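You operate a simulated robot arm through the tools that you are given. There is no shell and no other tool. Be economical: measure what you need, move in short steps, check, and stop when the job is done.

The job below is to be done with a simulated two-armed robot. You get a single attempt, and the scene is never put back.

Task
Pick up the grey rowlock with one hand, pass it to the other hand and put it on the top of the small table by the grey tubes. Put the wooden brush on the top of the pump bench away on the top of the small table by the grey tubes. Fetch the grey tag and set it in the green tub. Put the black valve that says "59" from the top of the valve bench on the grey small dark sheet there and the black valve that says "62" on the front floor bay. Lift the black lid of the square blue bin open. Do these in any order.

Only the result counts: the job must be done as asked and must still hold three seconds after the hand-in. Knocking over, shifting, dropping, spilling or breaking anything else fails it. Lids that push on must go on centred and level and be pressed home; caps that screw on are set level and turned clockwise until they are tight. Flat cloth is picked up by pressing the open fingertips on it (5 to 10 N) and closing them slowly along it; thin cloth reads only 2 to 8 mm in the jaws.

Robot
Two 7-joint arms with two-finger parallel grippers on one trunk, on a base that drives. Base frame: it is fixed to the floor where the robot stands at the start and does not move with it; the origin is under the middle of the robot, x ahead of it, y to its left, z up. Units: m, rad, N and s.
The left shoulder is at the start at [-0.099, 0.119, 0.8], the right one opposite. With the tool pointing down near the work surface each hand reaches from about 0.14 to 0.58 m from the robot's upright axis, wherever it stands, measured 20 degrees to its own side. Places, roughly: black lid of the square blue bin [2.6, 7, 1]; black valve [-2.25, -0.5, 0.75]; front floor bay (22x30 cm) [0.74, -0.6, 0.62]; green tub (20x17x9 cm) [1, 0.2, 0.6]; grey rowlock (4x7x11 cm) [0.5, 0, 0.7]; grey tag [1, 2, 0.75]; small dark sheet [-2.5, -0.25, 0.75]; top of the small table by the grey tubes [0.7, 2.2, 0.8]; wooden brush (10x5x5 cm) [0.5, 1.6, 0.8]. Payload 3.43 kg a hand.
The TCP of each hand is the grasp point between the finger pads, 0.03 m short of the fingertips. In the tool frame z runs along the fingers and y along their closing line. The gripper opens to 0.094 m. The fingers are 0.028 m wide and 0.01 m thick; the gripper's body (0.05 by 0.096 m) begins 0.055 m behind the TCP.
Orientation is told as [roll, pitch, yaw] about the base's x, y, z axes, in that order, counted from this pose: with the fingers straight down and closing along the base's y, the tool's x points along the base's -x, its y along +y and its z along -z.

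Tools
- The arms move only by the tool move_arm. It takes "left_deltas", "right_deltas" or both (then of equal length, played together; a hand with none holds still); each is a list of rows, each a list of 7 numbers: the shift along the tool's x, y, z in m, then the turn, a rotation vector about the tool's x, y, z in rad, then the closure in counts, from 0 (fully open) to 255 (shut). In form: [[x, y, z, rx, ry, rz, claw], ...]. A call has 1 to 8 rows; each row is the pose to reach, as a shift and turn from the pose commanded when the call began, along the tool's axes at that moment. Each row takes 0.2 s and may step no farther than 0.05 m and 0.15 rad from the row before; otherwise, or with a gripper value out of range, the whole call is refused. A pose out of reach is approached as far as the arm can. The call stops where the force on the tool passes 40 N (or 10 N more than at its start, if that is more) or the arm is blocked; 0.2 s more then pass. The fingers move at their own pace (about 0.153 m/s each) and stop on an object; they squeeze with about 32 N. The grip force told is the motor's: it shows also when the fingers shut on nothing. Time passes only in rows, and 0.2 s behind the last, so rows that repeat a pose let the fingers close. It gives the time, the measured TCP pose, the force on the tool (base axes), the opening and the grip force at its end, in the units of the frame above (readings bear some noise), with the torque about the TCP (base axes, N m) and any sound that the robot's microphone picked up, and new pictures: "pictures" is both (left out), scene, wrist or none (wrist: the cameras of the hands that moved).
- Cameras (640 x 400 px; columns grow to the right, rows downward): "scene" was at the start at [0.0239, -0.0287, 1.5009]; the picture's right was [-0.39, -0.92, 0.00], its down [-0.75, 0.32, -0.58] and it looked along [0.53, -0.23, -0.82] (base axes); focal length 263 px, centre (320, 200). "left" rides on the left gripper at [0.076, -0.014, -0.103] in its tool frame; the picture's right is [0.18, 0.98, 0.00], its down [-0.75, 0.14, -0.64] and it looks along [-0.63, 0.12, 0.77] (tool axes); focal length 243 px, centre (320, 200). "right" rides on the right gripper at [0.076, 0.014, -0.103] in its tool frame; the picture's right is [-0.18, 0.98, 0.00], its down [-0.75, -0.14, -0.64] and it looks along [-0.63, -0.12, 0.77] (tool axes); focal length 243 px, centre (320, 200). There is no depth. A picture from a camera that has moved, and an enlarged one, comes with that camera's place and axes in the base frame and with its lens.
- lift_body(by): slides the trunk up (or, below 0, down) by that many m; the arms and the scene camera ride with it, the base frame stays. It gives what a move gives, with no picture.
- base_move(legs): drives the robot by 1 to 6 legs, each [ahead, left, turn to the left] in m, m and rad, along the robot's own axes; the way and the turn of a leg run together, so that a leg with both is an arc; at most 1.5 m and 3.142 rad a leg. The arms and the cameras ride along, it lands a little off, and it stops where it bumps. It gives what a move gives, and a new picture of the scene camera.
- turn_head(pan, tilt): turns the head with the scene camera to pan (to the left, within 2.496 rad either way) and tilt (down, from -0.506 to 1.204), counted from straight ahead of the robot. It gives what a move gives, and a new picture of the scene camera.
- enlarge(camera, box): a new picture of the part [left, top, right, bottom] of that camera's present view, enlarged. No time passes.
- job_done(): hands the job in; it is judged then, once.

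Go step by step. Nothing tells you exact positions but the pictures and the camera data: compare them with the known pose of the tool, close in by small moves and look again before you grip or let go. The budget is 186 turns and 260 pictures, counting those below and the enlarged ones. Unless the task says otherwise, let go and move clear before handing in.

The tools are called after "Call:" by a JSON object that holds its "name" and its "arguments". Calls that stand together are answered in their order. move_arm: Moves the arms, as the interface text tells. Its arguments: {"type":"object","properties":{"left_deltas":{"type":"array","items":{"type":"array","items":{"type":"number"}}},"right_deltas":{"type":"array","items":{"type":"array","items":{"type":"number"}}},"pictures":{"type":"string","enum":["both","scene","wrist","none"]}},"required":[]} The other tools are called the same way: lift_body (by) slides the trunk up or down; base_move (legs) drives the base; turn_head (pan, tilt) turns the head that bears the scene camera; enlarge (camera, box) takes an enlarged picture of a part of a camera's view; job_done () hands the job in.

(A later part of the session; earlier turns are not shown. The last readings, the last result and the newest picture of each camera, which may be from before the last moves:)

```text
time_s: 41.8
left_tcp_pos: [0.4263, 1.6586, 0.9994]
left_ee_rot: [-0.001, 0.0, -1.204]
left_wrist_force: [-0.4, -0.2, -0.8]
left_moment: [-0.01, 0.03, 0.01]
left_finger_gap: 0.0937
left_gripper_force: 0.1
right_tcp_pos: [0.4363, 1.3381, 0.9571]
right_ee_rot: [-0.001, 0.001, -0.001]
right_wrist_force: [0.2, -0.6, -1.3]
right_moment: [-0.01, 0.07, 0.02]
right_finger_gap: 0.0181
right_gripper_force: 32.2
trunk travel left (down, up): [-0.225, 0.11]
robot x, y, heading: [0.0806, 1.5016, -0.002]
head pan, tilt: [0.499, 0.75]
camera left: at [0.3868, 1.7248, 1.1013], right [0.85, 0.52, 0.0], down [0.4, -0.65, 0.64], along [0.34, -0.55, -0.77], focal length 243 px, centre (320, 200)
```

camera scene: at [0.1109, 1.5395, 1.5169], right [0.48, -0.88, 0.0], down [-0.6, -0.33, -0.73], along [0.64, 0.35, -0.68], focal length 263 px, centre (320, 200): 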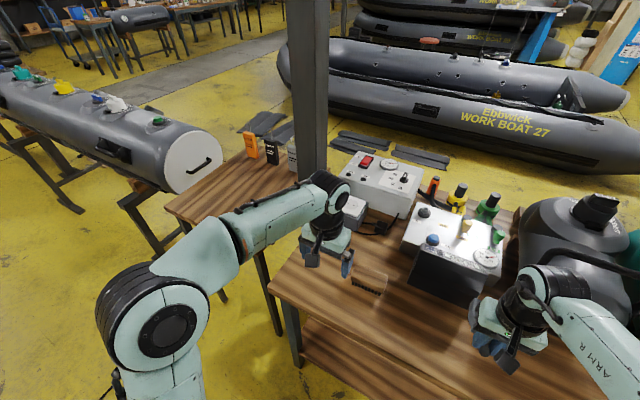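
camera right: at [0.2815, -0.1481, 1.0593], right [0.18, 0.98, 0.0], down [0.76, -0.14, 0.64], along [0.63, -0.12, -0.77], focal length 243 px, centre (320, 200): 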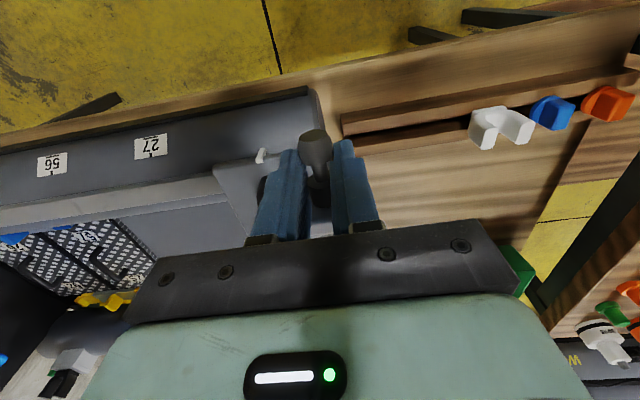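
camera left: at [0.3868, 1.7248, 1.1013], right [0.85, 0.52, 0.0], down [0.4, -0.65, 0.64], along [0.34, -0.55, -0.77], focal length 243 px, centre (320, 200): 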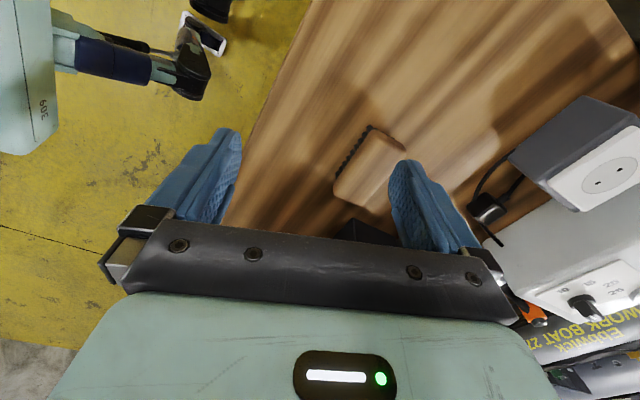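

Call:
{"name": "move_arm", "arguments": {"left_deltas": [[-0.03, 0.026, 0, 0, 0, 0.07, 0], [-0.06, 0.052, 0.02, 0, 0, 0.14, 0], [-0.09, 0.078, 0.05, 0, 0, 0.19, 0], [-0.105, 0.094, 0.07, 0, 0, 0.19, 0], [-0.105, 0.094, 0.07, 0, 0, 0.19, 0]], "pictures": "both"}}

Call:
{"name": "enlarge", "arguments": {"camera": "left", "box": [200, 60, 440, 240]}}

```text
time_s: 43.0
left_tcp_pos: [0.5538, 1.5948, 0.9285]
left_ee_rot: [0.002, 0.0, -1.392]
left_wrist_force: [0.3, -0.6, -0.3]
left_moment: [0.0, 0.0, 0.01]
left_finger_gap: 0.0939
left_gripper_force: 0.1
right_tcp_pos: [0.4369, 1.338, 0.9566]
right_ee_rot: [0.001, 0.0, 0.0]
right_wrist_force: [0.4, 0.4, -0.7]
right_moment: [0.0, 0.06, 0.0]
right_finger_gap: 0.0181
right_gripper_force: 31.6
trunk travel left (down, up): [-0.225, 0.11]
robot x, y, heading: [0.0833, 1.4986, 0.002]
head pan, tilt: [0.499, 0.75]
camera scene: at [0.1097, 1.5396, 1.5169], right [0.48, -0.88, 0.0], down [-0.6, -0.33, -0.73], along [0.64, 0.35, -0.68], focal length 263 px, centre (320, 200)
camera left: at [0.5261, 1.6679, 1.0311], right [0.93, 0.36, 0.0], down [0.27, -0.72, 0.64], along [0.23, -0.6, -0.77], focal length 243 px, centre (320, 200)
```

scene: 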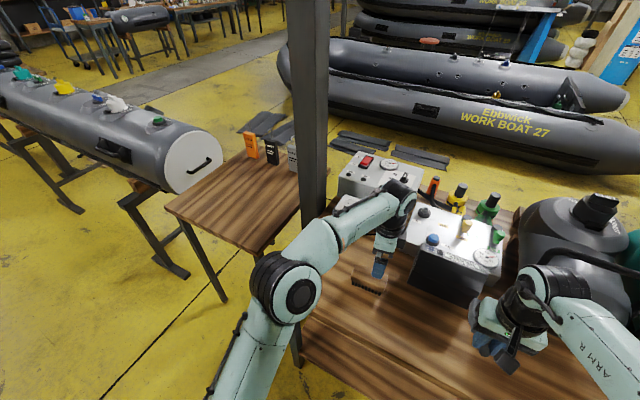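
left: 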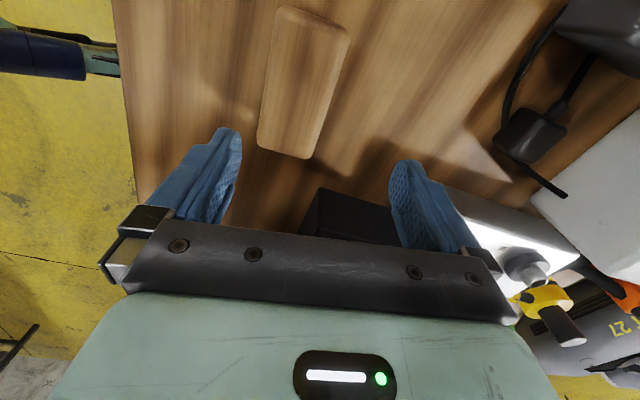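

```text
2.22 times, centred on (320, 150) of left
camera zoom: at [0.5261, 1.6679, 1.0311], right [0.93, 0.36, 0.0], down [0.27, -0.72, 0.64], along [0.23, -0.6, -0.77], focal length 539 px, centre (320, 311)
```

zoom: 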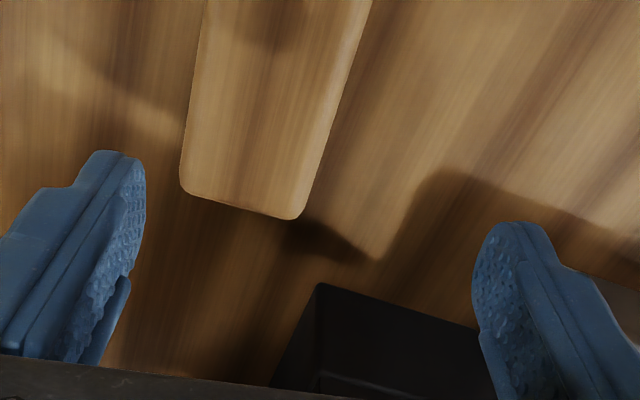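

The brush is centred near (0.532, 1.599), long axis nearly along y. I align the left hand and descend part way.

Call:
{"name": "move_arm", "arguments": {"left_deltas": [[0.008, -0.021, 0.03, 0, 0, 0.11, 0], [0.008, -0.021, 0.06, 0, 0, 0.11, 0], [0.008, -0.021, 0.075, 0, 0, 0.11, 0], [0.008, -0.021, 0.075, 0, 0, 0.11, 0]], "pictures": "wrist"}}

Call:
{"name": "enlarge", "arguments": {"camera": "scene", "box": [300, 180, 460, 310]}}

```text
time_s: 44.0
left_tcp_pos: [0.5319, 1.5993, 0.8548]
left_ee_rot: [-0.002, 0.0, -1.503]
left_wrist_force: [-0.3, 0.2, -0.2]
left_moment: [0.01, 0.0, 0.0]
left_finger_gap: 0.0939
left_gripper_force: 0.1
right_tcp_pos: [0.4367, 1.3383, 0.9559]
right_ee_rot: [-0.001, 0.0, -0.002]
right_wrist_force: [-0.8, 0.0, -1.2]
right_moment: [0.03, 0.02, 0.01]
right_finger_gap: 0.018
right_gripper_force: 32.4
trunk travel left (down, up): [-0.225, 0.11]
robot x, y, heading: [0.0838, 1.5021, 0.001]
head pan, tilt: [0.499, 0.75]
camera left: at [0.5118, 1.675, 0.956], right [0.97, 0.25, 0.0], down [0.19, -0.74, 0.64], along [0.16, -0.62, -0.77], focal length 243 px, centre (320, 200)
```

left: 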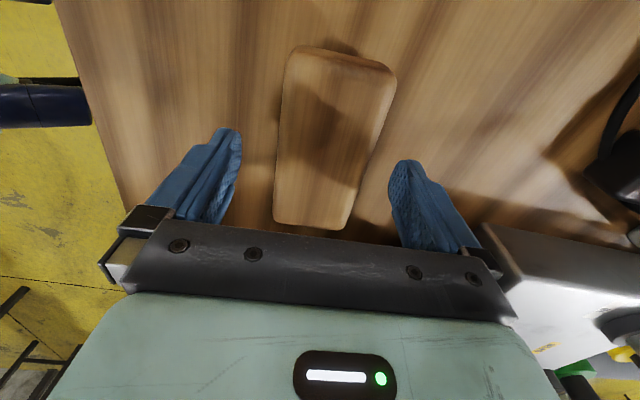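

```text
3.08 times, centred on (380, 245) of scene
camera zoom: at [0.1101, 1.5395, 1.5169], right [0.48, -0.88, 0.0], down [-0.6, -0.33, -0.73], along [0.64, 0.35, -0.68], focal length 810 px, centre (135, 62)
```

zoom: 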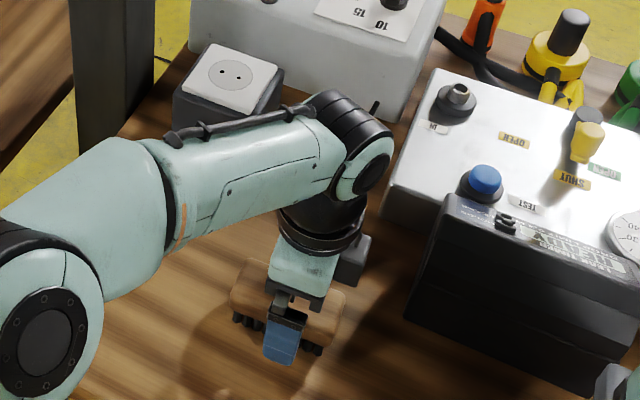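

Call:
{"name": "move_arm", "arguments": {"left_deltas": [[0, 0, 0.025, 0, 0, 0, 0], [0, 0, 0.05, 0, 0, 0, 0], [0, 0, 0.05, 0, 0, 0, 100], [0, 0, 0.05, 0, 0, 0, 255], [0, 0, 0.05, 0, 0, 0, 255], [0, 0, 0.05, 0, 0, 0, 255]], "pictures": "wrist"}}

```text
time_s: 44.5
left_tcp_pos: [0.5303, 1.5996, 0.8299]
left_ee_rot: [0.003, -0.001, -1.501]
left_wrist_force: [-8.0, 1.5, 8.6]
left_moment: [0.15, 0.71, 0.0]
left_finger_gap: 0.094
left_gripper_force: 0.2
right_tcp_pos: [0.436, 1.3375, 0.9566]
right_ee_rot: [0.0, 0.001, -0.001]
right_wrist_force: [-0.7, 0.4, -1.7]
right_moment: [0.01, 0.11, -0.02]
right_finger_gap: 0.0178
right_gripper_force: 31.2
trunk travel left (down, up): [-0.225, 0.11]
robot x, y, heading: [0.0805, 1.5042, 0.002]
head pan, tilt: [0.499, 0.75]
stopped in row 2 (left hand): the force on the tool passed its limit at 60 N (the readings are from after the stop); the commanded pose is now the measured one
camera left: at [0.5112, 1.6754, 0.9317], right [0.97, 0.25, 0.0], down [0.19, -0.74, 0.64], along [0.16, -0.62, -0.77], focal length 243 px, centre (320, 200)
```

left: 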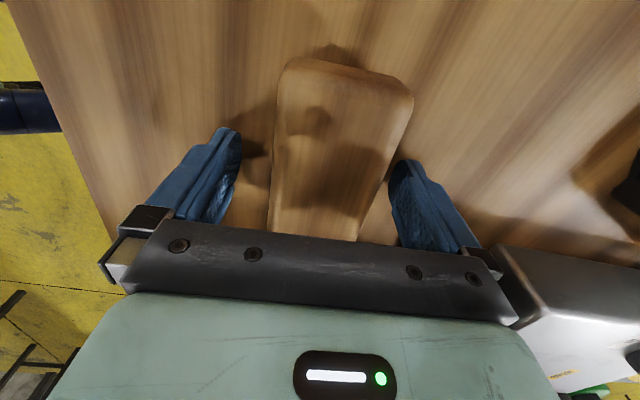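

The finger likely touched the bench top (z≈0.80), and the brush top is about 0.84. I rise 4 mm and close.

Call:
{"name": "move_arm", "arguments": {"left_deltas": [[0, 0.001, -0.005, 0, 0, 0, 0], [0, 0.001, -0.005, 0, 0, 0, 100], [0, 0.001, -0.005, 0, 0, 0, 255], [0, 0.001, -0.005, 0, 0, 0, 255], [0, 0.001, -0.005, 0, 0, 0, 255]], "pictures": "wrist"}}

Call:
{"name": "enlarge", "arguments": {"camera": "scene", "box": [300, 180, 460, 310]}}

```text
time_s: 45.7
left_tcp_pos: [0.533, 1.6002, 0.8348]
left_ee_rot: [0.005, -0.001, -1.502]
left_wrist_force: [-0.4, 0.1, 0.8]
left_moment: [-0.06, -0.05, 0.0]
left_finger_gap: 0.054
left_gripper_force: 31.8
right_tcp_pos: [0.436, 1.3383, 0.957]
right_ee_rot: [0.001, 0.0, 0.0]
right_wrist_force: [0.2, -0.2, 0.1]
right_moment: [0.01, 0.04, -0.01]
right_finger_gap: 0.0179
right_gripper_force: 31.8
trunk travel left (down, up): [-0.225, 0.11]
robot x, y, heading: [0.0833, 1.5004, -0.004]
head pan, tilt: [0.499, 0.75]
camera left: at [0.5129, 1.6754, 0.9356], right [0.97, 0.25, 0.0], down [0.19, -0.74, 0.64], along [0.17, -0.62, -0.77], focal length 243 px, centre (320, 200)
```

left: 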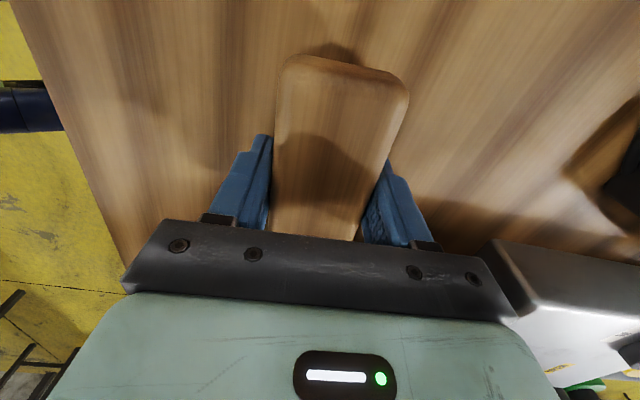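

```text
3.08 times, centred on (380, 245) of scene
camera zoom: at [0.1101, 1.5396, 1.5169], right [0.48, -0.88, 0.0], down [-0.6, -0.33, -0.73], along [0.64, 0.35, -0.68], focal length 810 px, centre (135, 62)
```

zoom: 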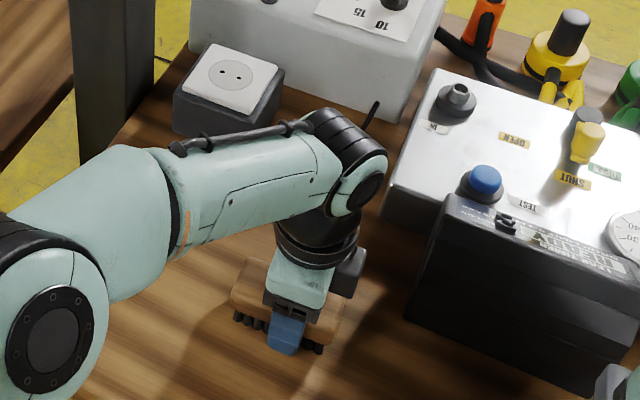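

Call:
{"name": "move_arm", "arguments": {"left_deltas": [[0, 0, -0.03, 0, 0, 0, 255], [0, 0, -0.07, 0, 0, 0, 255], [0, 0, -0.11, 0, 0, 0, 255], [0, -0.04, -0.14, 0, 0, 0, 255], [0, -0.08, -0.15, 0, 0, 0, 255], [0.03, -0.12, -0.15, 0, 0, 0, 255]], "pictures": "wrist"}}

Call:
{"name": "base_move", "arguments": {"legs": [[-0.08, 0, 0], [0, 0.65, 0]]}}

```text
time_s: 47.1
left_tcp_pos: [0.4088, 1.6211, 0.9844]
left_ee_rot: [0.005, -0.002, -1.501]
left_wrist_force: [-0.5, -0.2, -1.9]
left_moment: [0.01, -0.03, 0.01]
left_finger_gap: 0.0538
left_gripper_force: 32.1
right_tcp_pos: [0.4357, 1.3381, 0.9567]
right_ee_rot: [0.001, 0.0, 0.0]
right_wrist_force: [0.2, 0.4, -1.2]
right_moment: [-0.01, 0.07, 0.01]
right_finger_gap: 0.0179
right_gripper_force: 32.5
trunk travel left (down, up): [-0.225, 0.11]
robot x, y, heading: [0.0787, 1.4996, -0.003]
head pan, tilt: [0.499, 0.75]
camera left: at [0.3891, 1.6979, 1.0857], right [0.97, 0.25, 0.01], down [0.19, -0.74, 0.64], along [0.17, -0.62, -0.76], focal length 243 px, centre (320, 200)
```

left: 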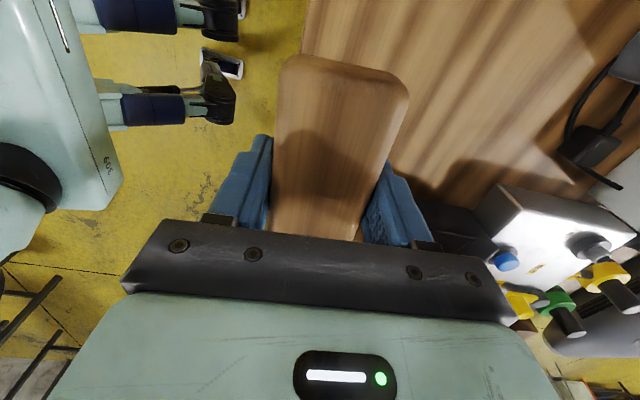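

```text
time_s: 53.9
left_tcp_pos: [0.3291, 2.2685, 0.9842]
left_ee_rot: [0.007, -0.002, -1.5]
left_wrist_force: [1.0, 0.4, -1.4]
left_moment: [-0.03, 0.0, -0.01]
left_finger_gap: 0.054
left_gripper_force: 31.9
right_tcp_pos: [0.3564, 1.9858, 0.957]
right_ee_rot: [0.001, 0.0, 0.002]
right_wrist_force: [0.2, -0.2, -0.5]
right_moment: [0.03, 0.05, 0.01]
right_finger_gap: 0.0181
right_gripper_force: 31.7
trunk travel left (down, up): [-0.225, 0.11]
robot x, y, heading: [0.0011, 2.1476, 0.0]
head pan, tilt: [0.499, 0.75]
camera scene: at [0.0292, 2.1862, 1.5169], right [0.48, -0.88, 0.0], down [-0.6, -0.33, -0.73], along [0.64, 0.35, -0.68], focal length 263 px, centre (320, 200)
```

scene: 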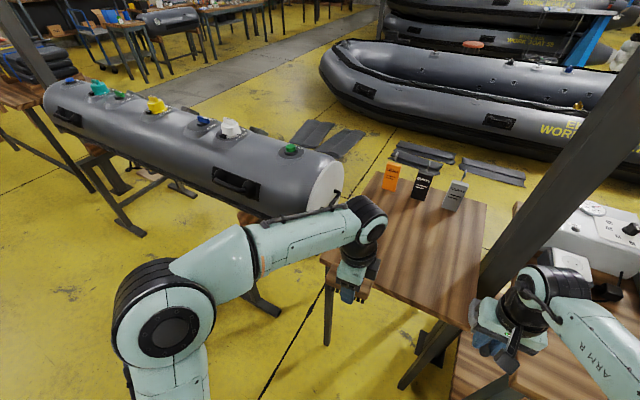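

The small table spans about x 0.47–1.0, y 1.97–2.42, with the tags at its far end. I move forward 0.1 m and zoom on the table.

Call:
{"name": "base_move", "arguments": {"legs": [[0.1, 0, 0]]}}

Call:
{"name": "enlarge", "arguments": {"camera": "scene", "box": [340, 130, 520, 250]}}

```text
time_s: 55.0
left_tcp_pos: [0.429, 2.2681, 0.9836]
left_ee_rot: [0.004, -0.002, -1.502]
left_wrist_force: [0.1, -1.1, -0.4]
left_moment: [0.0, 0.01, 0.02]
left_finger_gap: 0.0536
left_gripper_force: 32.1
right_tcp_pos: [0.4567, 1.9851, 0.9564]
right_ee_rot: [-0.002, 0.003, 0.001]
right_wrist_force: [0.3, -0.3, -1.4]
right_moment: [0.03, 0.09, 0.0]
right_finger_gap: 0.018
right_gripper_force: 31.8
trunk travel left (down, up): [-0.225, 0.11]
robot x, y, heading: [0.0968, 2.1489, 0.001]
head pan, tilt: [0.499, 0.75]
camera scene: at [0.1301, 2.1862, 1.5169], right [0.48, -0.88, 0.0], down [-0.6, -0.33, -0.73], along [0.64, 0.35, -0.68], focal length 263 px, centre (320, 200)
```

scene: 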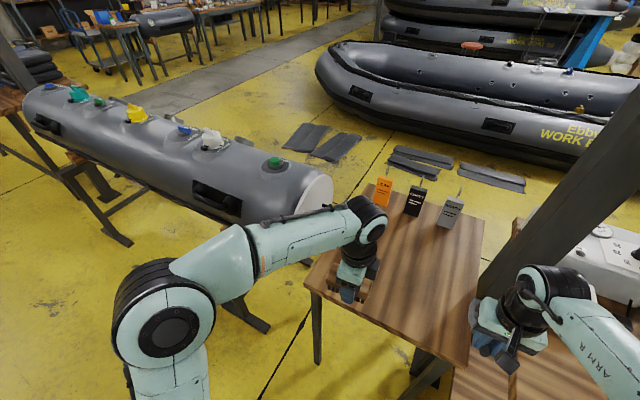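

```text
3.33 times, centred on (430, 190) of scene
camera zoom: at [0.1301, 2.1862, 1.5169], right [0.48, -0.88, 0.0], down [-0.6, -0.33, -0.73], along [0.64, 0.35, -0.68], focal length 878 px, centre (-47, 233)
```

zoom: 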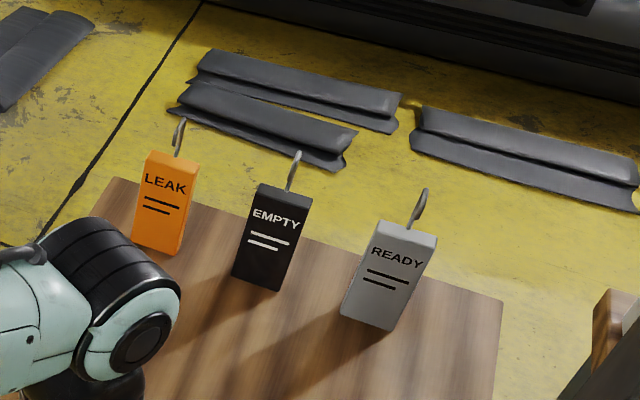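

Call:
{"name": "move_arm", "arguments": {"left_deltas": [[0.005, 0.036, 0, 0, 0, 0, 255], [0.011, 0.072, 0, 0, 0, 0, 255], [0.017, 0.108, 0.02, 0, 0, 0, 255], [0.022, 0.143, 0.05, 0, 0, 0, 255], [0.022, 0.143, 0.085, 0, 0, 0, 255], [0.022, 0.143, 0.085, 0, 0, 0, 255]], "right_deltas": [[-0.03, 0.02, 0, 0, 0, 0, 255], [-0.06, 0.04, 0, 0, 0, 0, 255], [-0.08, 0.06, 0, 0, 0, 0, 255], [-0.103, 0.075, 0.02, 0, 0, 0, 255], [-0.103, 0.075, 0.05, 0, 0, 0, 255], [-0.103, 0.075, 0.05, 0, 0, 0, 255]], "pictures": "both"}}

```text
time_s: 56.5
left_tcp_pos: [0.5703, 2.3005, 0.899]
left_ee_rot: [0.006, -0.001, -1.5]
left_wrist_force: [0.7, -0.3, -1.5]
left_moment: [-0.01, 0.0, 0.0]
left_finger_gap: 0.0537
left_gripper_force: 32.2
right_tcp_pos: [0.5584, 2.0612, 0.9056]
right_ee_rot: [0.0, 0.001, 0.002]
right_wrist_force: [-0.6, -0.8, -1.1]
right_moment: [0.01, 0.07, 0.02]
right_finger_gap: 0.0182
right_gripper_force: 32.5
trunk travel left (down, up): [-0.225, 0.11]
robot x, y, heading: [0.0975, 2.1467, -0.001]
head pan, tilt: [0.499, 0.75]
camera scene: at [0.1295, 2.1864, 1.5169], right [0.48, -0.88, 0.0], down [-0.6, -0.33, -0.73], along [0.64, 0.35, -0.68], focal length 263 px, centre (320, 200)
camera right: at [0.4823, 2.0754, 1.0084], right [0.18, 0.98, 0.0], down [0.75, -0.14, 0.64], along [0.63, -0.12, -0.77], focal length 243 px, centre (320, 200)
camera left: at [0.5508, 2.3762, 1.0009], right [0.97, 0.25, 0.0], down [0.19, -0.74, 0.64], along [0.17, -0.62, -0.77], focal length 243 px, centre (320, 200)
```

scene: 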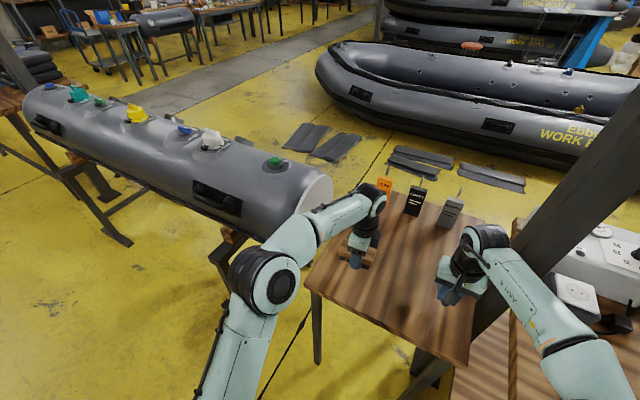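
right: 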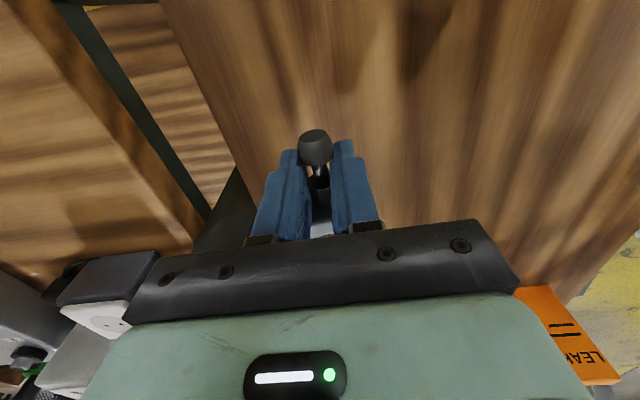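
left: 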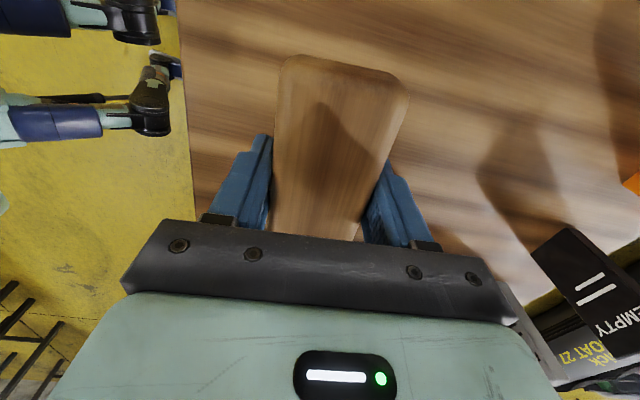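

Call:
{"name": "move_arm", "arguments": {"left_deltas": [[0, 0, 0.02, 0, 0, 0, 255], [0, 0, 0.04, 0, 0, 0, 255], [0, 0, 0.05, 0, 0, 0, 255], [0, 0, 0.055, 0, 0, 0, 255]], "right_deltas": [[0, 0, 0.02, 0, 0, 0, 255], [0, 0, 0.04, 0, 0, 0, 255], [0, 0, 0.055, 0, 0, 0, 255], [0, 0, 0.065, 0, 0, 0, 255]], "pictures": "wrist"}}

Call:
{"name": "enlarge", "arguments": {"camera": "scene", "box": [320, 180, 520, 320]}}

```text
time_s: 57.5
left_tcp_pos: [0.5713, 2.301, 0.8456]
left_ee_rot: [0.006, -0.001, -1.5]
left_wrist_force: [0.5, 0.7, -0.8]
left_moment: [-0.02, 0.02, 0.01]
left_finger_gap: 0.0535
left_gripper_force: 32.2
right_tcp_pos: [0.5591, 2.0601, 0.8418]
right_ee_rot: [0.001, -0.001, 0.001]
right_wrist_force: [0.7, 0.6, -2.0]
right_moment: [-0.01, 0.03, 0.0]
right_finger_gap: 0.0182
right_gripper_force: 31.9
trunk travel left (down, up): [-0.225, 0.11]
robot x, y, heading: [0.1007, 2.1473, 0.0]
head pan, tilt: [0.499, 0.75]
camera right: at [0.4828, 2.0745, 0.9437], right [0.18, 0.98, 0.0], down [0.75, -0.14, 0.64], along [0.63, -0.12, -0.77], focal length 243 px, centre (320, 200)
camera left: at [0.5514, 2.3764, 0.9457], right [0.97, 0.25, 0.0], down [0.19, -0.74, 0.64], along [0.17, -0.62, -0.77], focal length 243 px, centre (320, 200)
```

right: 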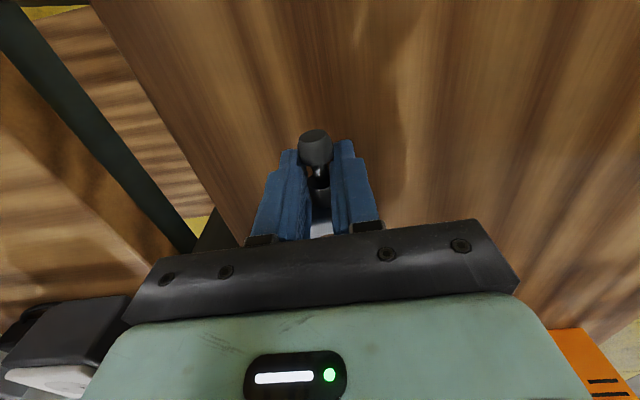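
left: 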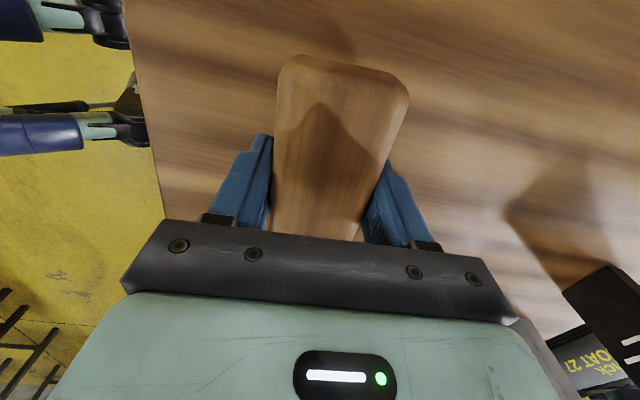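

```text
2.86 times, centred on (420, 250) of scene
camera zoom: at [0.1294, 2.1862, 1.5169], right [0.48, -0.88, 0.0], down [-0.6, -0.33, -0.73], along [0.64, 0.35, -0.68], focal length 752 px, centre (34, 57)
```

zoom: 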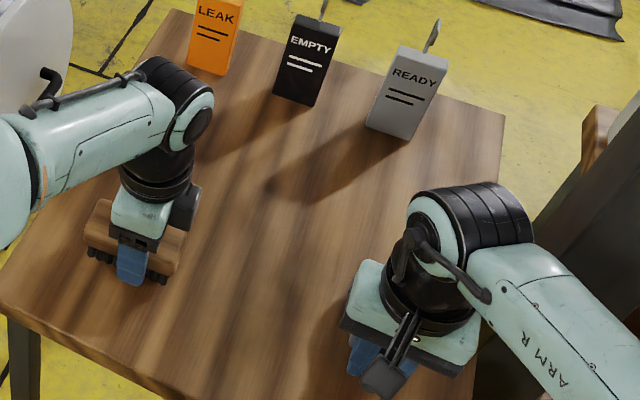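

Call:
{"name": "move_arm", "arguments": {"left_deltas": [[0, 0, 0.003, 0, 0, 0, 255], [0, 0, 0.006, 0, 0, 0, 255], [0, 0, 0.009, 0, 0, 0, 255], [0, 0, 0.012, 0, 0, 0, 255]], "right_deltas": [[0, 0, 0.003, 0, 0, 0, 255], [0, 0, 0.006, 0, 0, 0, 255], [0, 0, 0.009, 0, 0, 0, 255], [0, 0, 0.012, 0, 0, 0, 255]], "pictures": "none"}}

```text
time_s: 58.5
left_tcp_pos: [0.5699, 2.2998, 0.8348]
left_ee_rot: [0.011, -0.001, -1.497]
left_wrist_force: [-1.3, -1.3, 4.1]
left_moment: [0.12, 0.18, 0.01]
left_finger_gap: 0.0537
left_gripper_force: 31.8
right_tcp_pos: [0.5578, 2.0599, 0.8309]
right_ee_rot: [0.001, -0.006, 0.002]
right_wrist_force: [-1.4, -3.1, 24.4]
right_moment: [-0.08, -0.51, 0.05]
right_finger_gap: 0.0179
right_gripper_force: 31.9
trunk travel left (down, up): [-0.225, 0.11]
robot x, y, heading: [0.1004, 2.1467, 0.002]
head pan, tilt: [0.499, 0.75]
```

Both objects are touching the table. I open both hands and rise.

Call:
{"name": "move_arm", "arguments": {"left_deltas": [[0, 0, 0, 0, 0, 0, 180], [0, 0, 0, 0, 0, 0, 80], [0, 0, 0, 0, 0, 0, 0], [0, 0, -0.03, 0, 0, 0, 0], [0, 0, -0.07, 0, 0, 0, 0], [0, 0, -0.11, 0, 0, 0, 0]], "right_deltas": [[0, 0, -0.002, 0, 0, 0, 200], [0, 0, -0.002, 0, 0, 0, 120], [0, 0, -0.002, 0, 0, 0, 60], [0, 0, -0.03, 0, 0, 0, 60], [0, 0, -0.07, 0, 0, 0, 60], [0, 0, -0.11, 0, 0, 0, 60]], "pictures": "both"}}

```text
time_s: 59.9
left_tcp_pos: [0.5717, 2.2995, 0.9447]
left_ee_rot: [0.005, -0.002, -1.498]
left_wrist_force: [0.4, -0.2, 0.8]
left_moment: [-0.01, -0.02, 0.0]
left_finger_gap: 0.094
left_gripper_force: 0.0
right_tcp_pos: [0.5586, 2.0614, 0.9389]
right_ee_rot: [0.001, 0.002, 0.002]
right_wrist_force: [0.2, -0.6, 0.9]
right_moment: [-0.03, -0.03, 0.0]
right_finger_gap: 0.0721
right_gripper_force: 0.1
trunk travel left (down, up): [-0.225, 0.11]
robot x, y, heading: [0.0975, 2.1449, 0.004]
head pan, tilt: [0.499, 0.75]
camera scene: at [0.1286, 2.1863, 1.5169], right [0.48, -0.88, 0.0], down [-0.6, -0.33, -0.73], along [0.64, 0.35, -0.68], focal length 263 px, centre (320, 200)
camera right: at [0.4826, 2.0751, 1.0417], right [0.18, 0.98, 0.0], down [0.75, -0.14, 0.64], along [0.63, -0.12, -0.77], focal length 243 px, centre (320, 200)
camera left: at [0.551, 2.3761, 1.0458], right [0.97, 0.25, 0.0], down [0.19, -0.74, 0.64], along [0.17, -0.62, -0.77], focal length 243 px, centre (320, 200)
```

scene: 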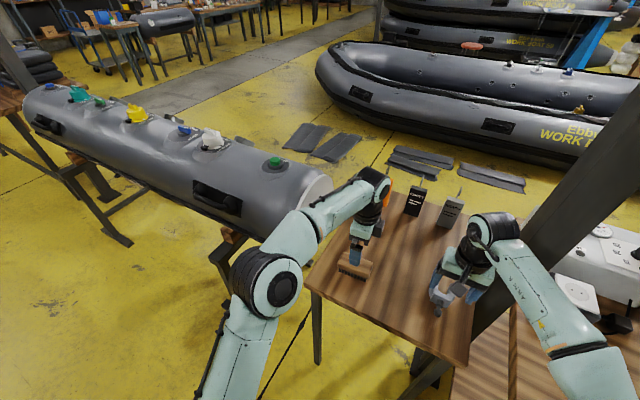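
right: 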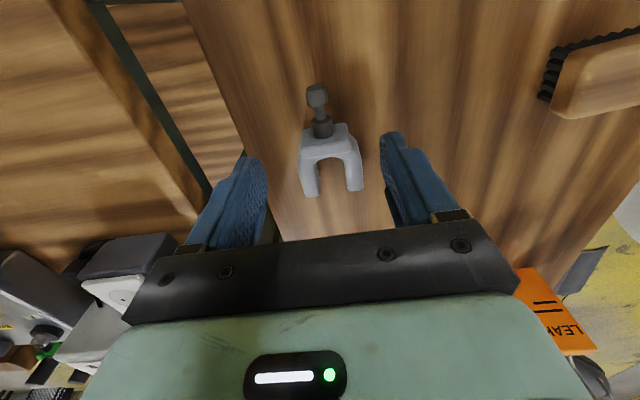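
left: 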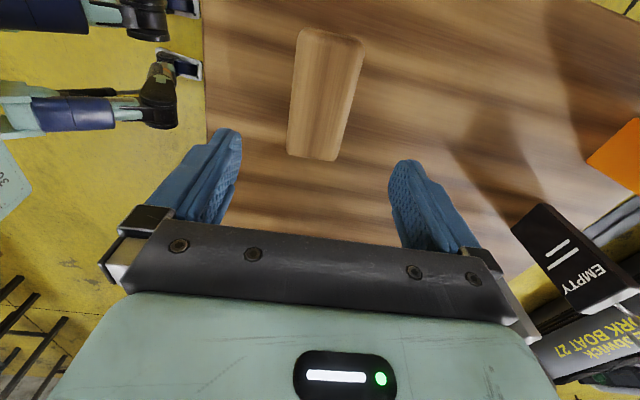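

The rowlock and brush now lie on the small table. The tag and the tub are best reached from the far side later; I retract the arms and go to look at the valve bench behind.

Call:
{"name": "move_arm", "arguments": {"left_deltas": [[0, -0.04, -0.02, 0, 0, 0, 0], [0, -0.08, -0.04, 0, 0, 0, 0], [0, -0.12, -0.06, 0, 0, 0, 0], [0, -0.16, -0.06, 0, 0, 0, 0], [0, -0.2, -0.06, 0, 0, 0, 0]], "right_deltas": [[0.04, 0, -0.02, 0, 0, 0, 0], [0.08, 0, -0.04, 0, 0, 0, 0], [0.12, -0.02, -0.06, 0, 0, 0, 0], [0.16, -0.05, -0.06, 0, 0, 0, 0], [0.2, -0.05, -0.06, 0, 0, 0, 0]], "pictures": "none"}}

Call:
{"name": "base_move", "arguments": {"legs": [[-0.5, 0, 0], [0, -1.5, 0], [0, -1.0, 0], [0, 0, 1.571], [0, 0, 1.571]]}}

Call:
{"name": "turn_head", "arguments": {"pan": 0, "tilt": 0.5}}

```text
time_s: 61.0
left_tcp_pos: [0.3692, 2.2877, 1.0015]
left_ee_rot: [0.009, -0.003, -1.499]
left_wrist_force: [0.1, -1.0, -0.3]
left_moment: [-0.04, -0.01, 0.01]
left_finger_gap: 0.0941
left_gripper_force: 0.0
right_tcp_pos: [0.3562, 2.0113, 0.9997]
right_ee_rot: [-0.001, -0.001, 0.001]
right_wrist_force: [-0.6, -0.5, -0.9]
right_moment: [-0.02, -0.03, -0.03]
right_finger_gap: 0.0939
right_gripper_force: 0.1
trunk travel left (down, up): [-0.225, 0.11]
robot x, y, heading: [0.0975, 2.1506, 0.003]
head pan, tilt: [0.499, 0.75]
```

```text
time_s: 93.2
left_tcp_pos: [-0.6389, -0.4962, 1.0024]
left_ee_rot: [0.007, -0.001, 1.671]
left_wrist_force: [0.5, -0.5, 0.8]
left_moment: [0.01, 0.05, 0.01]
left_finger_gap: 0.094
left_gripper_force: 0.0
right_tcp_pos: [-0.6349, -0.2201, 0.9993]
right_ee_rot: [0.0, 0.0, -3.113]
right_wrist_force: [-0.3, 0.3, 0.2]
right_moment: [0.01, 0.02, 0.04]
right_finger_gap: 0.0938
right_gripper_force: 0.1
trunk travel left (down, up): [-0.225, 0.11]
robot x, y, heading: [-0.3701, -0.3466, -3.115]
head pan, tilt: [0.499, 0.75]
camera scene: at [-0.399, -0.3903, 1.5169], right [-0.5, 0.86, 0.0], down [0.59, 0.34, -0.73], along [-0.63, -0.37, -0.68], focal length 263 px, centre (320, 200)
```

scene: 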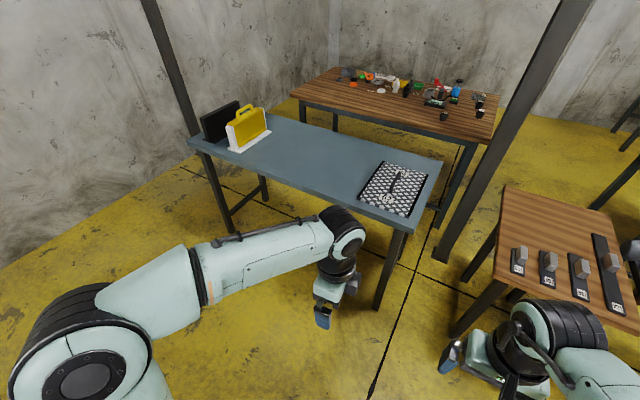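

```text
time_s: 94.2
left_tcp_pos: [-0.6391, -0.4965, 1.002]
left_ee_rot: [0.004, -0.001, 1.671]
left_wrist_force: [-0.1, 0.3, -0.1]
left_moment: [0.0, 0.0, -0.01]
left_finger_gap: 0.0942
left_gripper_force: 0.0
right_tcp_pos: [-0.6342, -0.2196, 0.9994]
right_ee_rot: [0.0, 0.001, -3.113]
right_wrist_force: [-0.5, -0.2, 0.5]
right_moment: [0.02, 0.02, -0.02]
right_finger_gap: 0.0942
right_gripper_force: 0.0
trunk travel left (down, up): [-0.225, 0.11]
robot x, y, heading: [-0.3699, -0.3484, -3.108]
head pan, tilt: [0.0, 0.499]
camera scene: at [-0.4184, -0.3513, 1.5388], right [-0.03, 1.0, 0.0], down [0.48, 0.01, -0.88], along [-0.88, -0.03, -0.48], focal length 263 px, centre (320, 200)
```

scene: 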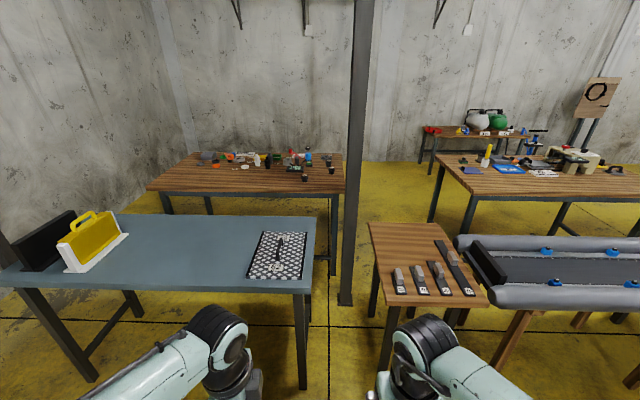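

Call:
{"name": "enlarge", "arguments": {"camera": "scene", "box": [180, 130, 360, 210]}}

```text
3.56 times, centred on (270, 170) of scene
camera zoom: at [-0.4184, -0.3513, 1.5388], right [-0.03, 1.0, 0.0], down [0.48, 0.01, -0.88], along [-0.88, -0.03, -0.48], focal length 936 px, centre (498, 307)
```

zoom: 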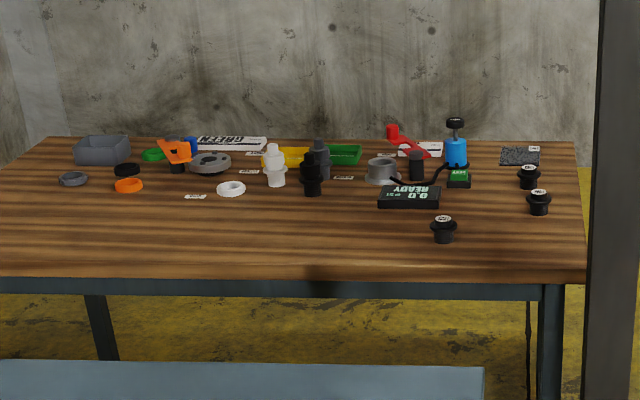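

The three black valves and the dark sheet are on the right end of the far bench. I need to know my base's footprint to plan a way there, so I look straight down and to the sides.

Call:
{"name": "turn_head", "arguments": {"pan": 0, "tilt": 1.204}}

Call:
{"name": "turn_head", "arguments": {"pan": -1.57, "tilt": 1.2}}

Call:
{"name": "turn_head", "arguments": {"pan": -0.6, "tilt": 0.6}}

```text
time_s: 95.2
left_tcp_pos: [-0.6388, -0.497, 1.0015]
left_ee_rot: [0.006, -0.001, 1.67]
left_wrist_force: [-0.1, 0.1, -0.7]
left_moment: [0.04, 0.03, -0.05]
left_finger_gap: 0.094
left_gripper_force: 0.1
right_tcp_pos: [-0.6345, -0.2199, 0.9991]
right_ee_rot: [-0.001, 0.0, -3.111]
right_wrist_force: [0.0, -0.1, -0.6]
right_moment: [0.03, 0.0, -0.04]
right_finger_gap: 0.0942
right_gripper_force: 0.1
trunk travel left (down, up): [-0.225, 0.11]
robot x, y, heading: [-0.3726, -0.351, -3.114]
head pan, tilt: [0.0, 1.201]
camera scene: at [-0.3834, -0.3502, 1.4852], right [-0.03, 1.0, 0.0], down [0.93, 0.03, -0.36], along [-0.36, -0.01, -0.93], focal length 263 px, centre (320, 200)
```

scene: 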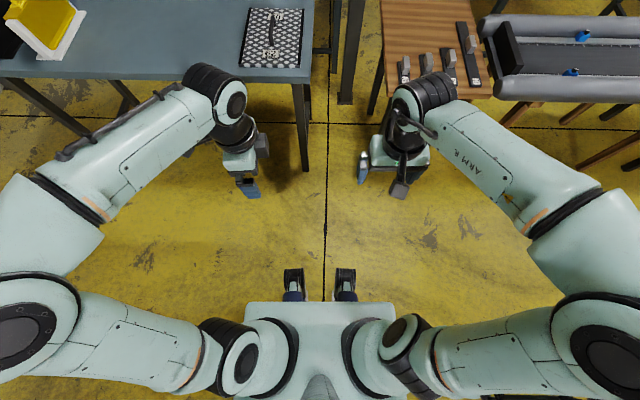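

```text
time_s: 96.9
left_tcp_pos: [-0.6389, -0.4967, 1.0017]
left_ee_rot: [0.006, -0.001, 1.671]
left_wrist_force: [0.0, -0.4, -0.2]
left_moment: [0.01, -0.02, -0.02]
left_finger_gap: 0.0939
left_gripper_force: 0.0
right_tcp_pos: [-0.6346, -0.2199, 0.9996]
right_ee_rot: [0.001, 0.001, -3.113]
right_wrist_force: [0.3, -0.3, -0.3]
right_moment: [-0.02, 0.01, -0.02]
right_finger_gap: 0.0937
right_gripper_force: 0.1
trunk travel left (down, up): [-0.225, 0.11]
robot x, y, heading: [-0.3717, -0.3466, -3.114]
head pan, tilt: [-1.571, 1.201]
camera scene: at [-0.3292, -0.2926, 1.4852], right [1.0, 0.03, 0.0], down [0.03, -0.93, -0.36], along [-0.01, 0.36, -0.93], focal length 263 px, centre (320, 200)
```

scene: 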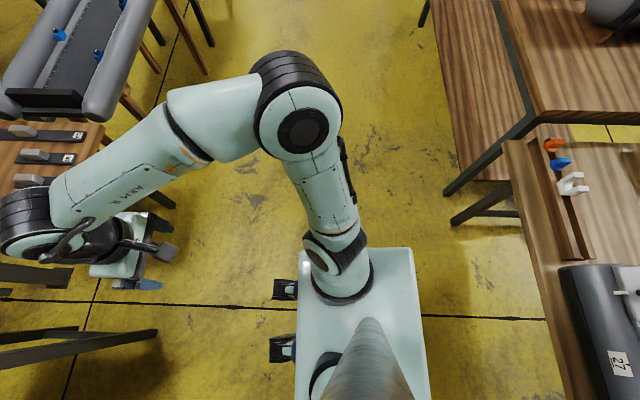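

```text
time_s: 98.1
left_tcp_pos: [-0.6389, -0.4974, 1.0019]
left_ee_rot: [0.005, -0.002, 1.67]
left_wrist_force: [0.8, -0.3, 0.3]
left_moment: [0.02, -0.01, 0.0]
left_finger_gap: 0.0941
left_gripper_force: 0.0
right_tcp_pos: [-0.634, -0.2197, 0.9992]
right_ee_rot: [0.0, 0.0, -3.111]
right_wrist_force: [-0.5, 0.1, 1.1]
right_moment: [-0.01, -0.01, 0.0]
right_finger_gap: 0.0937
right_gripper_force: 0.1
trunk travel left (down, up): [-0.225, 0.11]
robot x, y, heading: [-0.372, -0.3495, -3.114]
head pan, tilt: [-0.6, 0.6]
camera scene: at [-0.4018, -0.3007, 1.5297], right [0.54, 0.84, 0.0], down [0.48, -0.31, -0.82], along [-0.69, 0.45, -0.57], focal length 263 px, centre (320, 200)
```

scene: 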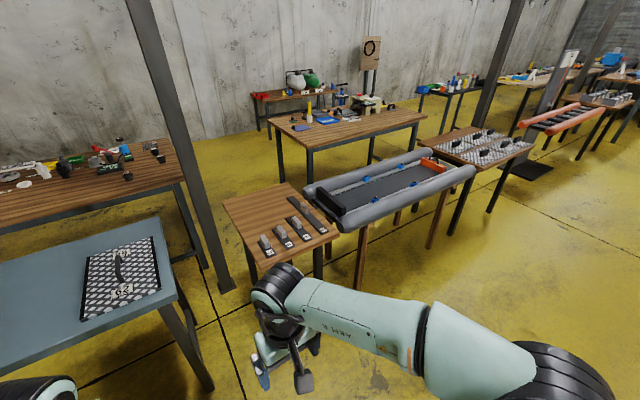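

The base is compact (about ±0.2 m). The way to the valve bench seems to go around the blue table along the left wall. I drive there and look.

Call:
{"name": "base_move", "arguments": {"legs": [[0, 1.5, 0], [0, 0.3, 0]]}}

Call:
{"name": "turn_head", "arguments": {"pan": 0, "tilt": 0.5}}

```text
time_s: 114.2
left_tcp_pos: [-0.5853, -2.2865, 1.0027]
left_ee_rot: [0.005, -0.002, 1.672]
left_wrist_force: [0.6, 0.0, 0.0]
left_moment: [0.01, -0.05, -0.01]
left_finger_gap: 0.0942
left_gripper_force: 0.1
right_tcp_pos: [-0.5811, -2.0079, 0.9998]
right_ee_rot: [0.0, 0.0, -3.111]
right_wrist_force: [-0.4, 0.1, 1.0]
right_moment: [0.02, 0.0, 0.01]
right_finger_gap: 0.0939
right_gripper_force: 0.1
trunk travel left (down, up): [-0.225, 0.11]
robot x, y, heading: [-0.3168, -2.1415, -3.112]
head pan, tilt: [-0.6, 0.6]
camera scene: at [-0.3481, -2.09, 1.5298], right [0.54, 0.84, 0.0], down [0.48, -0.3, -0.83], along [-0.69, 0.45, -0.56], focal length 263 px, centre (320, 200)
```

scene: 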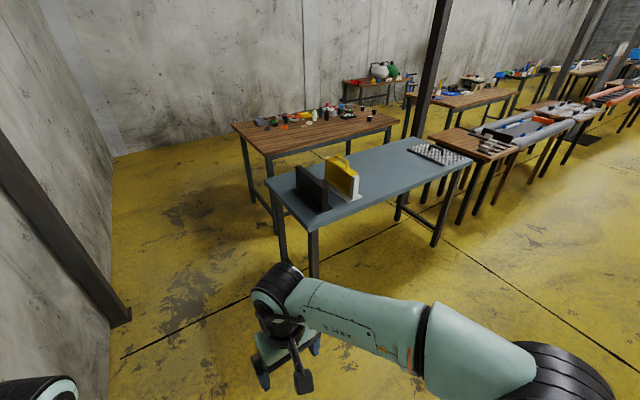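

```text
time_s: 115.2
left_tcp_pos: [-0.5862, -2.2841, 1.0026]
left_ee_rot: [0.005, -0.002, 1.67]
left_wrist_force: [-0.4, 0.0, 0.1]
left_moment: [-0.03, -0.01, 0.02]
left_finger_gap: 0.094
left_gripper_force: 0.1
right_tcp_pos: [-0.5805, -2.0088, 0.9995]
right_ee_rot: [0.001, -0.002, -3.113]
right_wrist_force: [-0.1, 0.7, 0.3]
right_moment: [-0.04, -0.02, 0.0]
right_finger_gap: 0.0939
right_gripper_force: 0.0
trunk travel left (down, up): [-0.225, 0.11]
robot x, y, heading: [-0.3189, -2.1381, -3.11]
head pan, tilt: [0.0, 0.499]
camera scene: at [-0.3647, -2.1402, 1.5388], right [-0.03, 1.0, 0.0], down [0.48, 0.01, -0.88], along [-0.88, -0.03, -0.48], focal length 263 px, centre (320, 200)
```

scene: 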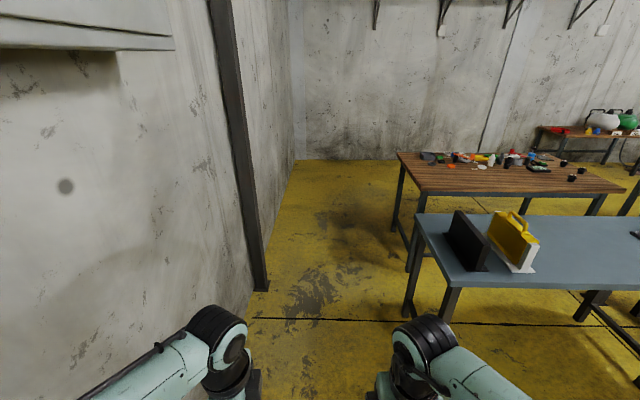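

The passage between the pillar and the blue table is about 0.95 m wide; I go through sideways, facing the wall, so that my elbows don't stick out.

Call:
{"name": "base_move", "arguments": {"legs": [[0, 0, 1.54], [0, -1.5, 0], [0, -1.4, 0]]}}

Call:
{"name": "turn_head", "arguments": {"pan": 2.0, "tilt": 0.5}}

```text
time_s: 144.3
left_tcp_pos: [-3.0885, -2.4156, 1.0029]
left_ee_rot: [0.004, -0.001, -3.067]
left_wrist_force: [0.5, 0.4, -0.1]
left_moment: [-0.02, 0.02, 0.01]
left_finger_gap: 0.094
left_gripper_force: 0.1
right_tcp_pos: [-3.3649, -2.4046, 1.001]
right_ee_rot: [0.0, 0.001, -1.569]
right_wrist_force: [0.2, 0.0, -0.5]
right_moment: [-0.01, 0.02, 0.0]
right_finger_gap: 0.094
right_gripper_force: 0.2
trunk travel left (down, up): [-0.225, 0.11]
robot x, y, heading: [-3.2283, -2.1475, -1.567]
head pan, tilt: [0.0, 0.499]
camera scene: at [-3.2279, -2.1926, 1.5388], right [-1.0, 0.0, 0.0], down [0.0, 0.48, -0.88], along [0.0, -0.88, -0.48], focal length 263 px, centre (320, 200)
```

scene: 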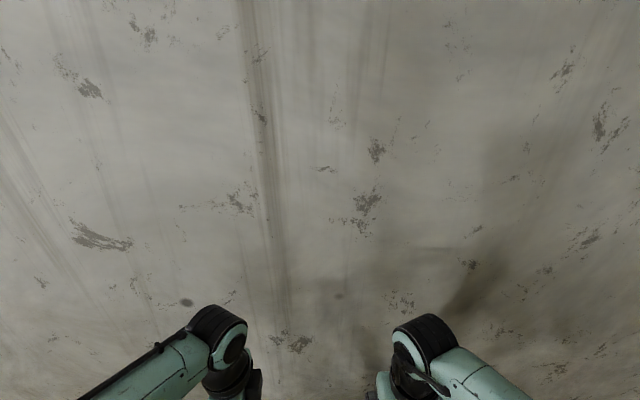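

```text
time_s: 146.3
left_tcp_pos: [-3.0883, -2.4151, 1.0017]
left_ee_rot: [0.003, -0.001, -3.069]
left_wrist_force: [0.6, 0.3, 0.0]
left_moment: [-0.01, 0.02, -0.01]
left_finger_gap: 0.0938
left_gripper_force: 0.0
right_tcp_pos: [-3.3654, -2.404, 1.0004]
right_ee_rot: [0.001, -0.001, -1.569]
right_wrist_force: [0.1, 0.7, -0.1]
right_moment: [0.03, 0.0, -0.01]
right_finger_gap: 0.0939
right_gripper_force: 0.0
trunk travel left (down, up): [-0.225, 0.11]
robot x, y, heading: [-3.2325, -2.1464, -1.565]
head pan, tilt: [2.0, 0.499]
camera scene: at [-3.1457, -2.0635, 1.5388], right [0.42, -0.91, 0.0], down [-0.43, -0.2, -0.88], along [0.8, 0.37, -0.48], focal length 263 px, centre (320, 200)
```

scene: 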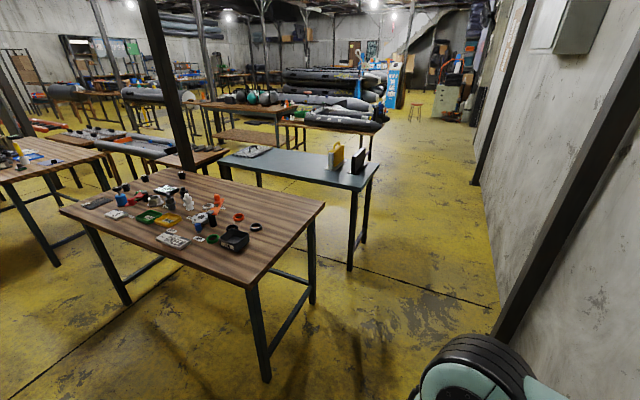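

Call:
{"name": "enlarge", "arguments": {"camera": "scene", "box": [60, 150, 260, 275]}}

Call:
{"name": "turn_head", "arguments": {"pan": 2.49, "tilt": 0.5}}

```text
3.20 times, centred on (160, 212) of scene
camera zoom: at [-3.1457, -2.0635, 1.5388], right [0.42, -0.91, 0.0], down [-0.43, -0.2, -0.88], along [0.8, 0.37, -0.48], focal length 842 px, centre (832, 160)
```

zoom: 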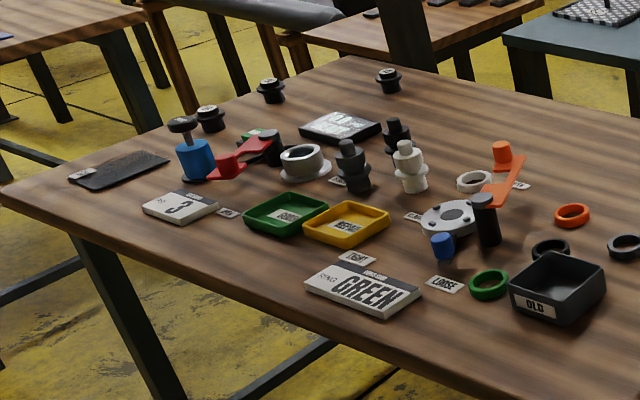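

```text
time_s: 147.2
left_tcp_pos: [-3.0882, -2.4162, 1.0027]
left_ee_rot: [0.005, -0.002, -3.066]
left_wrist_force: [0.1, 0.1, -0.1]
left_moment: [0.02, -0.02, 0.02]
left_finger_gap: 0.094
left_gripper_force: 0.0
right_tcp_pos: [-3.3645, -2.4044, 0.9995]
right_ee_rot: [-0.001, 0.0, -1.568]
right_wrist_force: [0.0, -0.5, 0.6]
right_moment: [0.05, -0.02, -0.02]
right_finger_gap: 0.0937
right_gripper_force: 0.1
trunk travel left (down, up): [-0.225, 0.11]
robot x, y, heading: [-3.2277, -2.1462, -1.569]
head pan, tilt: [2.491, 0.499]
camera scene: at [-3.1733, -2.0291, 1.5388], right [0.8, -0.6, 0.0], down [-0.29, -0.38, -0.88], along [0.53, 0.7, -0.48], focal length 263 px, centre (320, 200)
```

scene: 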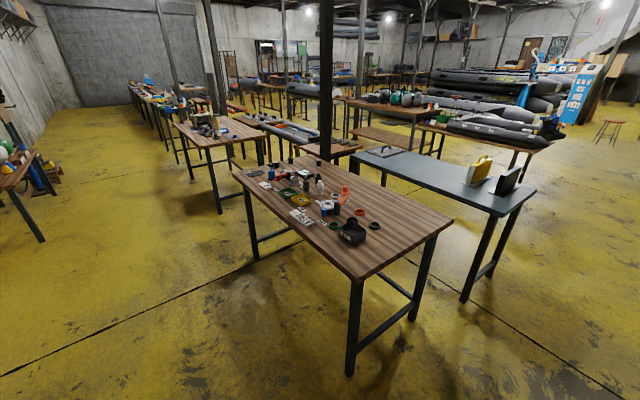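

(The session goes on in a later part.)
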